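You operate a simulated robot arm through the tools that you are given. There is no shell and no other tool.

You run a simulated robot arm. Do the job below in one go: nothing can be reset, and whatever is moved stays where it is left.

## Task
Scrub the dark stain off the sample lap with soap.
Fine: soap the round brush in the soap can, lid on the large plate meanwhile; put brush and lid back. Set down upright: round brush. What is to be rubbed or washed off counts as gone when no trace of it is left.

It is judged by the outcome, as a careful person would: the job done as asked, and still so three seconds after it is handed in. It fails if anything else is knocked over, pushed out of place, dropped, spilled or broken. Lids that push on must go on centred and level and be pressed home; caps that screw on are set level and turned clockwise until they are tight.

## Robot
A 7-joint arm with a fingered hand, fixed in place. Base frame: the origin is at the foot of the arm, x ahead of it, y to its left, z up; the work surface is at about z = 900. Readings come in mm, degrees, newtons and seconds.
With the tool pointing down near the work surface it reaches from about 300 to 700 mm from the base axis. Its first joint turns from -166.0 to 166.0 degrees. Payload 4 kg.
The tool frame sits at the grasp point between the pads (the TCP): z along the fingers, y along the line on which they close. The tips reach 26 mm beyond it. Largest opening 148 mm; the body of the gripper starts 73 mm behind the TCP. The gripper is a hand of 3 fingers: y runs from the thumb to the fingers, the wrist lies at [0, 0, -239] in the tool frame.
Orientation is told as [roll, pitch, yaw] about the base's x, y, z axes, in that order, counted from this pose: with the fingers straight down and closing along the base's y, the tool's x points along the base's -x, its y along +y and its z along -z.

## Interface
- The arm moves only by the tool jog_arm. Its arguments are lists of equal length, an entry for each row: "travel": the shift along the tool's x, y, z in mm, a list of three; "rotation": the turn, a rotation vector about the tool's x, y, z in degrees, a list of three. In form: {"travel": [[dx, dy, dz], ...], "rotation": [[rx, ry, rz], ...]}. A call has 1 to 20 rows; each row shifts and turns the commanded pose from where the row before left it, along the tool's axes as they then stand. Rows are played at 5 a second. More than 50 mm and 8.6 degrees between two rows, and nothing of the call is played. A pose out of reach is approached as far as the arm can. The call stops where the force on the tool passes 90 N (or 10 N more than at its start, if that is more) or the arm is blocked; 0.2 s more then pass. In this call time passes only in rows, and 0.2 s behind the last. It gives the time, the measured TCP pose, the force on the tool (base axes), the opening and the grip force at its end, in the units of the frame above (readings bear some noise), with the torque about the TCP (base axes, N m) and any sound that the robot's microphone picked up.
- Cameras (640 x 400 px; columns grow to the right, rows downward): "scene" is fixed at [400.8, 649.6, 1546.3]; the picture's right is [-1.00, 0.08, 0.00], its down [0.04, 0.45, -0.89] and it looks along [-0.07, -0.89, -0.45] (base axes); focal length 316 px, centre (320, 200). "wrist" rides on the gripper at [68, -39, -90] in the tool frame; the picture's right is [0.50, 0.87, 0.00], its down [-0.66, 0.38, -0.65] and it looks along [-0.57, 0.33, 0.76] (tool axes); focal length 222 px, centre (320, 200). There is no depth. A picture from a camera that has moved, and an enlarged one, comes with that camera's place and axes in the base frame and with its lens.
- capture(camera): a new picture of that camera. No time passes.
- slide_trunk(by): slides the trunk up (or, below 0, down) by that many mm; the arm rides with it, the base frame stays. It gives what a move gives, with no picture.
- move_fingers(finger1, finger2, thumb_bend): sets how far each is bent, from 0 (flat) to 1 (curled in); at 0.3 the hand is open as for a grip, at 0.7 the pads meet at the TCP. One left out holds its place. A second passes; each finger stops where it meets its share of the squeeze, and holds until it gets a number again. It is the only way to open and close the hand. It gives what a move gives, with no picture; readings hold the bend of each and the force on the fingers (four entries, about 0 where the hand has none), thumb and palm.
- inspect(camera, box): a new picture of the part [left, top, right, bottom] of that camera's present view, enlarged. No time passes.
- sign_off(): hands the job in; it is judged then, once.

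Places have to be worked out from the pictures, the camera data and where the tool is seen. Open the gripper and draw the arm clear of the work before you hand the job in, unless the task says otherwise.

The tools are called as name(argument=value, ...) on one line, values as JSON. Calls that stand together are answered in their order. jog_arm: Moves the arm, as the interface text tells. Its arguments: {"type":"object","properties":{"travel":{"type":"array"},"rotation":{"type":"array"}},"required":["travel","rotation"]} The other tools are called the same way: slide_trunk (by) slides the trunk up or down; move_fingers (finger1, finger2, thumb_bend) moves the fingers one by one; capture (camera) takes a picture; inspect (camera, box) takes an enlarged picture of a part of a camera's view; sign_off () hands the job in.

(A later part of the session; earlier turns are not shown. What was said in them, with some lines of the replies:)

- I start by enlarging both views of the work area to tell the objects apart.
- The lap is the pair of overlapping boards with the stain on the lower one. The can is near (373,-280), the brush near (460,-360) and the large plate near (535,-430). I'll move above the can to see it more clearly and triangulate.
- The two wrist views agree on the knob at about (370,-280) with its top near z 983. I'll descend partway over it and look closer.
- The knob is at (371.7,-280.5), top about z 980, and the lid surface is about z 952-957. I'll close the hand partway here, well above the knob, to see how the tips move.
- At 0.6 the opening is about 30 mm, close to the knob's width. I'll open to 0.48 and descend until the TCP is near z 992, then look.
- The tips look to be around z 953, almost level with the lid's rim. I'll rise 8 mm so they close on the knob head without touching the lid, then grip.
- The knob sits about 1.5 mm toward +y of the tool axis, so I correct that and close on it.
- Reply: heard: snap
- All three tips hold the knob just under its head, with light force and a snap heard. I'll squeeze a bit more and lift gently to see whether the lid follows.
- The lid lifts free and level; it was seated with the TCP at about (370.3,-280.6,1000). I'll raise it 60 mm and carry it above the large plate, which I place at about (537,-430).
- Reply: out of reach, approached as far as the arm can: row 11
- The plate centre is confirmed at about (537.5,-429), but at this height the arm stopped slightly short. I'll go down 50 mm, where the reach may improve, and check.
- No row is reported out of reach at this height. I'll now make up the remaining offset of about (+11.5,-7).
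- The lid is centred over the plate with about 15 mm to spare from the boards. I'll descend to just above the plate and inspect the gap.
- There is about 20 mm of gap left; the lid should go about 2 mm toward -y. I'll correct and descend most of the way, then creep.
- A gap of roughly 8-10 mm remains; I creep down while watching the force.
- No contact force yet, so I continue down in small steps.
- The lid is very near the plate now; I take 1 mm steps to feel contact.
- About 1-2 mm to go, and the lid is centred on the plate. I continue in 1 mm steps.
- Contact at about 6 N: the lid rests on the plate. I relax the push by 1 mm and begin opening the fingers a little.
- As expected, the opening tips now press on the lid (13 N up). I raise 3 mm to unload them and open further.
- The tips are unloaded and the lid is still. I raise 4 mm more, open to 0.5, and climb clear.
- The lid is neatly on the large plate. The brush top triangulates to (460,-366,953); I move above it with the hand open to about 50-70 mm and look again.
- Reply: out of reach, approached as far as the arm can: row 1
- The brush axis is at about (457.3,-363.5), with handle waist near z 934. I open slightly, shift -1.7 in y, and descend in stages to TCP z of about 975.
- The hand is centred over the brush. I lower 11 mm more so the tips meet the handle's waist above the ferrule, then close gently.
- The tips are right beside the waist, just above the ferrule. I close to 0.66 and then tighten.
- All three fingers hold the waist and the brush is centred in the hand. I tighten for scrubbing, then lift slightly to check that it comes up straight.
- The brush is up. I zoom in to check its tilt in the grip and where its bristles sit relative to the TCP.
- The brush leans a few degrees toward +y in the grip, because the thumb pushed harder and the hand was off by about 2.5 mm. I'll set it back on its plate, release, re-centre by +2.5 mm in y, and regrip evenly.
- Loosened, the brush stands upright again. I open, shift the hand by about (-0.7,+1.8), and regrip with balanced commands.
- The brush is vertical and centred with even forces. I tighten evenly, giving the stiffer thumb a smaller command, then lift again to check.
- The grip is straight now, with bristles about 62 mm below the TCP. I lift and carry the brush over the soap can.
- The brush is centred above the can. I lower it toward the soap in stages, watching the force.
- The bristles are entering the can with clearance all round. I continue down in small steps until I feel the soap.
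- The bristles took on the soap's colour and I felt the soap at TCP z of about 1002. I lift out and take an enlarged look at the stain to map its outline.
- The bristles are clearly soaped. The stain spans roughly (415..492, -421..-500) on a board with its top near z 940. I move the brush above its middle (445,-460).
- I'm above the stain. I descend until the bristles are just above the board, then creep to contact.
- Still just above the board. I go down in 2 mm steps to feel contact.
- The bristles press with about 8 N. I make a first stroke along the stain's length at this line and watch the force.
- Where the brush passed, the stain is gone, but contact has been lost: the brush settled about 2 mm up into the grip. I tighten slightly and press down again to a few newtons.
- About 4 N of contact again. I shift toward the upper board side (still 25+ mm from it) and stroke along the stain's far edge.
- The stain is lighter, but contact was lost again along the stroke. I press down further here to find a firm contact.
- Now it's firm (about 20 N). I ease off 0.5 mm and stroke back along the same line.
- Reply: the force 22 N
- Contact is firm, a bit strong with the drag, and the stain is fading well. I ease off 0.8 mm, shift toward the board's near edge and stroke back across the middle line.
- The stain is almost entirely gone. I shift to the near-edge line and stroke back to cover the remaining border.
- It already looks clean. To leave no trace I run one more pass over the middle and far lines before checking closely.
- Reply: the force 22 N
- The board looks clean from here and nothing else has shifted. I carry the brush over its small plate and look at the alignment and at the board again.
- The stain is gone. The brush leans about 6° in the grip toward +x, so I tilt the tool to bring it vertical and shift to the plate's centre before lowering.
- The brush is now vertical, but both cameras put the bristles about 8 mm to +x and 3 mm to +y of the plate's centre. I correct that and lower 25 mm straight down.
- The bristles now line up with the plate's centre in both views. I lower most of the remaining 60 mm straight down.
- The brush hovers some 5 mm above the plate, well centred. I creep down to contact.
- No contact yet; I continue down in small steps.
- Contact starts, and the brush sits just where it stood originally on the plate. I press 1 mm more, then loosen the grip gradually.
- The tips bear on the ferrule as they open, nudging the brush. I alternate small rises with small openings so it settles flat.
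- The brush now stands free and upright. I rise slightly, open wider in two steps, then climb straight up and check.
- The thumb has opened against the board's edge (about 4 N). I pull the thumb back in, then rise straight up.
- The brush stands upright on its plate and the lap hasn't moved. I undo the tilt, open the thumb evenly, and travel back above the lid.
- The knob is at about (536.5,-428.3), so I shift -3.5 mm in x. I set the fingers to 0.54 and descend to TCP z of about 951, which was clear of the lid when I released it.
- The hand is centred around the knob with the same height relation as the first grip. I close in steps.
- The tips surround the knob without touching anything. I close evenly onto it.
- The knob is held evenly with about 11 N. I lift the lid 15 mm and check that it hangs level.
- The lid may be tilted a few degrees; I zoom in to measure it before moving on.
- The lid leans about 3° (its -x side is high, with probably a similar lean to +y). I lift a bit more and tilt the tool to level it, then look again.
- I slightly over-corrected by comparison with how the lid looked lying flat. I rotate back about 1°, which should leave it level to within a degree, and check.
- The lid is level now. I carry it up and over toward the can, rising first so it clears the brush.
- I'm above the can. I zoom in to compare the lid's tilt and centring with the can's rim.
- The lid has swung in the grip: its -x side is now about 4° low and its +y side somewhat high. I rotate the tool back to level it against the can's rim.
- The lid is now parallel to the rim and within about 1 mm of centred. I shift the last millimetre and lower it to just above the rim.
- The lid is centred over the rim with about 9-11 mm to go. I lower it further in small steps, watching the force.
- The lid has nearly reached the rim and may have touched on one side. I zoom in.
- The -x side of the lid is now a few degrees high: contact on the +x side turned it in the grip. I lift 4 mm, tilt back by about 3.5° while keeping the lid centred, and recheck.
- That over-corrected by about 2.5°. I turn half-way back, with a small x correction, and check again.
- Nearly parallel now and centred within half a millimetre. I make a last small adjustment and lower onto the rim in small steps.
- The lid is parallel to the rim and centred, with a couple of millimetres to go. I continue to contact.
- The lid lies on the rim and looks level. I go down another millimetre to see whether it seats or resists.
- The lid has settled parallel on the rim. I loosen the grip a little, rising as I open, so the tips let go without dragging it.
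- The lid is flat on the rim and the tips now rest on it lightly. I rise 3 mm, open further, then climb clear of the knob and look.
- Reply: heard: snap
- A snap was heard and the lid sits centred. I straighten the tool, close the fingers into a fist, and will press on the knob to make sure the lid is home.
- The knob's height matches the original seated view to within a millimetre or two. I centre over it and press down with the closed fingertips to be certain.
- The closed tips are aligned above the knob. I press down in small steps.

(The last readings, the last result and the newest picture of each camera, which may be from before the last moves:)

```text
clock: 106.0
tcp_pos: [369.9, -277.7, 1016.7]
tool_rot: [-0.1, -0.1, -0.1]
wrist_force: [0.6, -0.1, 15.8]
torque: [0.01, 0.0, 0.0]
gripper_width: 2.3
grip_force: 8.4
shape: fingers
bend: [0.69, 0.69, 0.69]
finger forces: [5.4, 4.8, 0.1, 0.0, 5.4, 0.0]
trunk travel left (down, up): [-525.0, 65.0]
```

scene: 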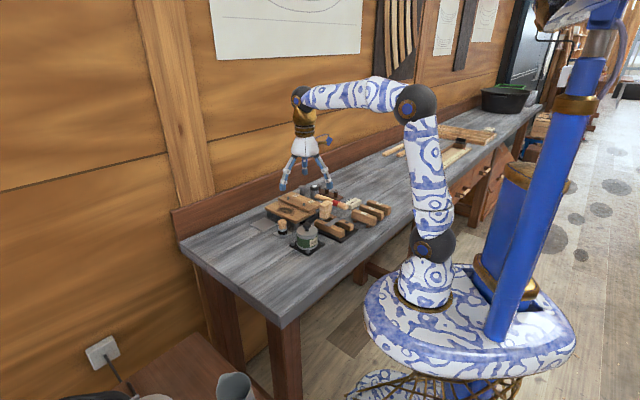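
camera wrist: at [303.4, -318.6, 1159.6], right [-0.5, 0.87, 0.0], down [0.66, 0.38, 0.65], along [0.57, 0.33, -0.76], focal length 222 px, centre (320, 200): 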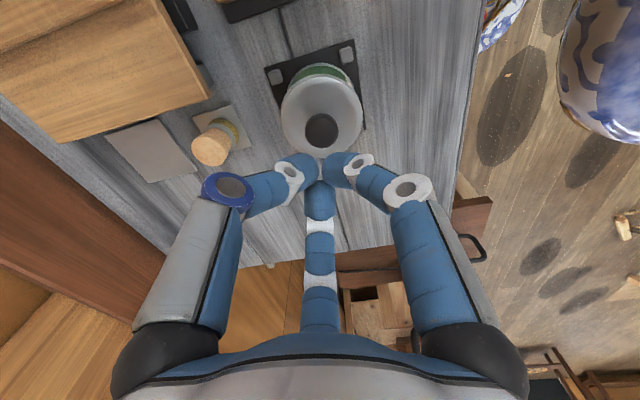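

Contact is even on all three tips (16 N). I press harder in small steps and listen for the lid.

jog_arm(travel=[[0, 0, 1.5]], rotation=[[0, 0, 0]])

jog_arm(travel=[[0, 0, 1.5]], rotation=[[0, 0, 0]])

inspect(camera="scene", box=[297, 217, 325, 245])

```text
clock: 106.4
tcp_pos: [369.6, -277.7, 1017.0]
tool_rot: [-0.3, -0.2, 0.0]
wrist_force: [0.5, -0.9, 34.4]
torque: [-0.12, 0.0, 0.03]
gripper_width: 2.3
grip_force: 17.5
shape: fingers
bend: [0.68, 0.68, 0.69]
finger forces: [10.6, 10.0, 0.0, 0.1, 14.0, 0.1]
trunk travel left (down, up): [-525.0, 65.0]
```

```text
clock: 106.8
tcp_pos: [369.5, -278.2, 1015.6]
tool_rot: [-0.4, -0.4, 0.0]
wrist_force: [5.7, -3.7, 59.8]
torque: [-0.2, -0.11, 0.05]
gripper_width: 2.3
grip_force: 29.5
shape: fingers
bend: [0.71, 0.71, 0.71]
finger forces: [16.5, 16.2, 0.0, 0.0, 26.7, 0.0]
trunk travel left (down, up): [-525.0, 65.0]
```

```text
14.29 times, centred on (311, 231) of scene
camera zoom: at [400.8, 649.6, 1546.3], right [-1.0, 0.08, 0.0], down [0.04, 0.45, -0.89], along [-0.07, -0.89, -0.45], focal length 4511 px, centre (449, -243)
```

zoom: 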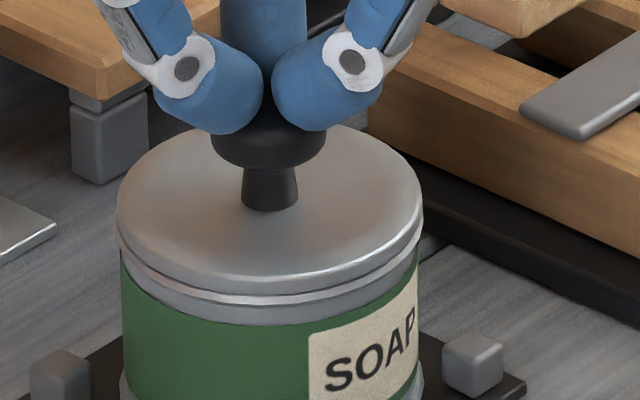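

At 60 N the lid doesn't move any further and looks level, so it is home. I lift off gently and move up.

jog_arm(travel=[[0, 0, -2], [0, 0, -3], [0, 0, -10], [0, 0, -25], [0, 0, -30], [0, 0, -30]], rotation=[[0, 0, 0], [0, 0, 0], [0, 0, 0], [0, 0, 0], [0, 0, 0], [0, 0, 0]])

inspect(camera="scene", box=[255, 180, 335, 260])

inspect(camera="scene", box=[297, 217, 325, 245])

capture(camera="wrist")

```text
clock: 108.2
tcp_pos: [369.0, -279.4, 1110.4]
tool_rot: [0.0, 0.0, 0.1]
wrist_force: [0.0, 0.0, -0.1]
torque: [0.01, 0.01, -0.03]
gripper_width: 1.4
grip_force: 0.1
shape: fingers
bend: [0.69, 0.69, 0.69]
finger forces: [0.0, 0.1, 0.0, 0.1, 0.0, 0.1]
trunk travel left (down, up): [-525.0, 65.0]
```

```text
5.00 times, centred on (295, 220) of scene
camera zoom: at [400.8, 649.6, 1546.3], right [-1.0, 0.08, 0.0], down [0.04, 0.45, -0.89], along [-0.07, -0.89, -0.45], focal length 1579 px, centre (445, 100)
```

zoom: 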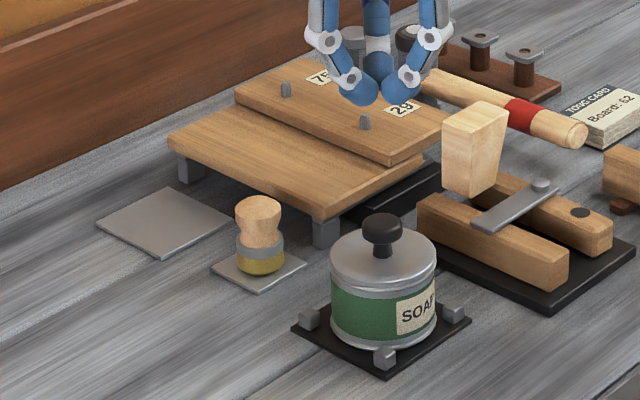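

```text
14.29 times, centred on (311, 231) of scene
camera zoom: at [400.8, 649.6, 1546.3], right [-1.0, 0.08, 0.0], down [0.04, 0.45, -0.89], along [-0.07, -0.89, -0.45], focal length 4511 px, centre (449, -243)
```

zoom: 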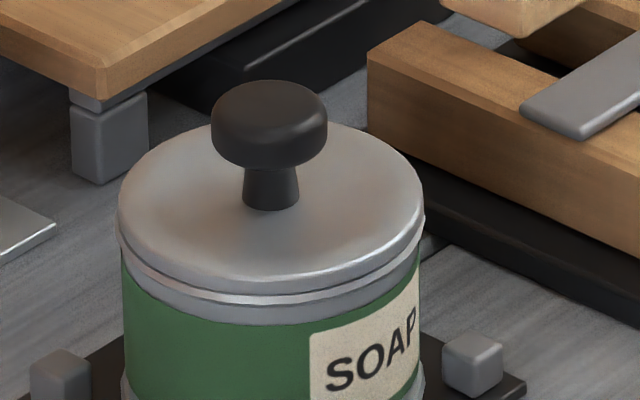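

```text
taken
camera wrist: at [302.0, -318.0, 1201.1], right [-0.5, 0.87, 0.0], down [0.66, 0.38, 0.65], along [0.57, 0.33, -0.76], focal length 222 px, centre (320, 200)
```

wrist: 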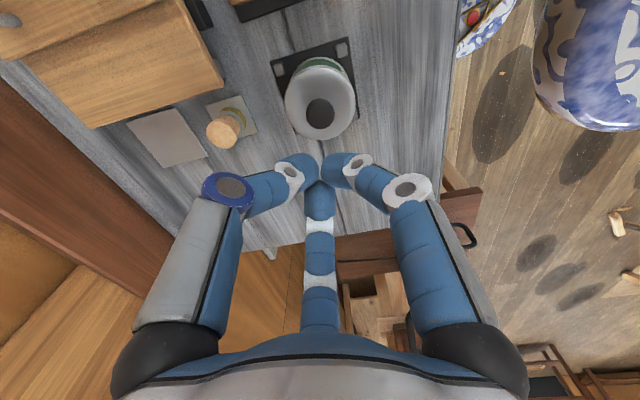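

Everything matches the initial layout: the lid is level and seated and the brush upright. I raise the arm clear, open the hand, and do a final check of the board for any stain trace.

jog_arm(travel=[[20, 0, -28], [20, 0, -28], [20, 0, -28], [22, 0, -26]], rotation=[[0, 0, 0], [0, 0, 0], [0, 0, 0], [0, 0, 0]])

move_fingers(finger1=0.3, finger2=0.3, thumb_bend=0.3)

inspect(camera="scene", box=[270, 190, 318, 226])

inspect(camera="scene", box=[230, 160, 410, 272])

inspect(camera="wrist", box=[40, 0, 360, 200])

```text
clock: 109.2
tcp_pos: [288.5, -280.2, 1221.3]
tool_rot: [0.1, 0.0, 0.1]
wrist_force: [0.8, 0.4, -0.3]
torque: [0.02, -0.01, 0.02]
gripper_width: 1.7
grip_force: 0.1
shape: fingers
bend: [0.69, 0.69, 0.69]
finger forces: [0.1, 0.0, 0.0, 0.0, 0.0, 0.1]
trunk travel left (down, up): [-525.0, 65.0]
```

```text
clock: 110.2
tcp_pos: [288.1, -281.1, 1220.0]
tool_rot: [0.0, 0.0, 0.0]
wrist_force: [0.2, -0.2, -0.6]
torque: [0.0, -0.01, -0.02]
gripper_width: 126.5
grip_force: 0.1
shape: fingers
bend: [0.3, 0.3, 0.3]
finger forces: [0.0, 0.0, 0.0, 0.0, 0.0, 0.1]
trunk travel left (down, up): [-525.0, 65.0]
```

```text
11.11 times, centred on (294, 208) of scene
camera zoom: at [400.8, 649.6, 1546.3], right [-1.0, 0.08, 0.0], down [0.04, 0.45, -0.89], along [-0.07, -0.89, -0.45], focal length 3508 px, centre (609, 111)
```

zoom: 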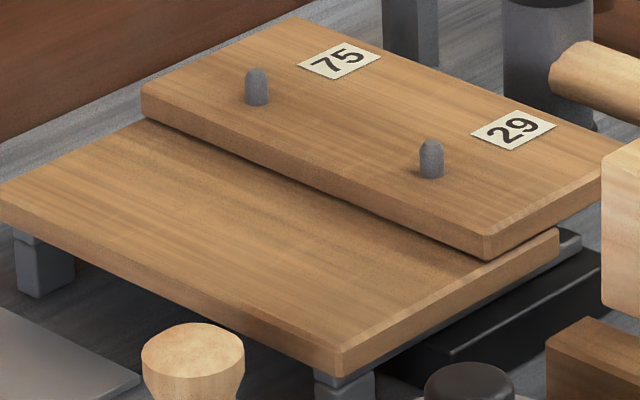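

```text
3.56 times, centred on (320, 216) of scene
camera zoom: at [400.8, 649.6, 1546.3], right [-1.0, 0.08, 0.0], down [0.04, 0.45, -0.89], along [-0.07, -0.89, -0.45], focal length 1123 px, centre (320, 143)
```

zoom: 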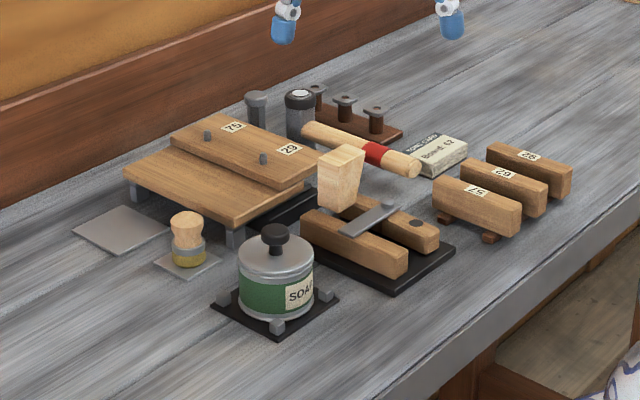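

```text
2.00 times, centred on (200, 100) of wrist
camera zoom: at [221.2, -319.8, 1310.8], right [-0.5, 0.87, 0.0], down [0.66, 0.38, 0.65], along [0.57, 0.33, -0.76], focal length 444 px, centre (560, 400)
```

zoom: 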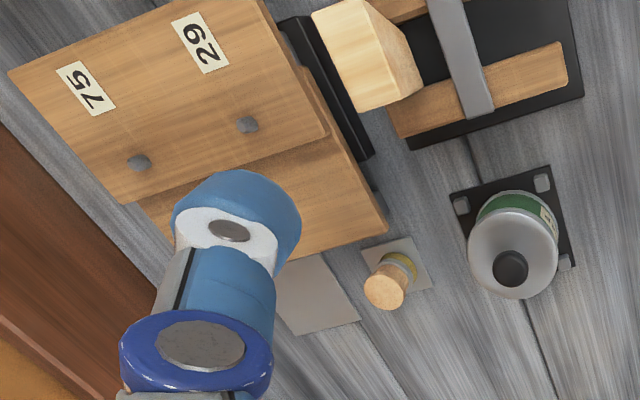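

The board shows no trace of the stain. The brush stands upright on its plate, the lid is seated level on the can, the large plate is empty, and the hand is open and clear. I hand the job in.

sign_off()

```text
The job is handed in.
```

The stain is gone from the sample lap. I soaped the round brush in the can and scrubbed until no trace showed in the scene or wrist views.

- **Brush:** it is back upright on its small plate, with some soap still on the bristles.
- **Lid:** it sat on the large plate while I worked. It is now back on the can, centred and level. I heard a snap as it went on, and pressing it with about 60 N moved it no further.
- **Can:** it shifted about 2 mm between its four posts while I was putting the lid on, and I left it there.
- **Lap:** the thumb pressed briefly on the edge of the lower board (about 4 N) as I released the brush. The lap did not move.

Nothing else was moved or knocked over. The hand is open and the arm is clear of the work.
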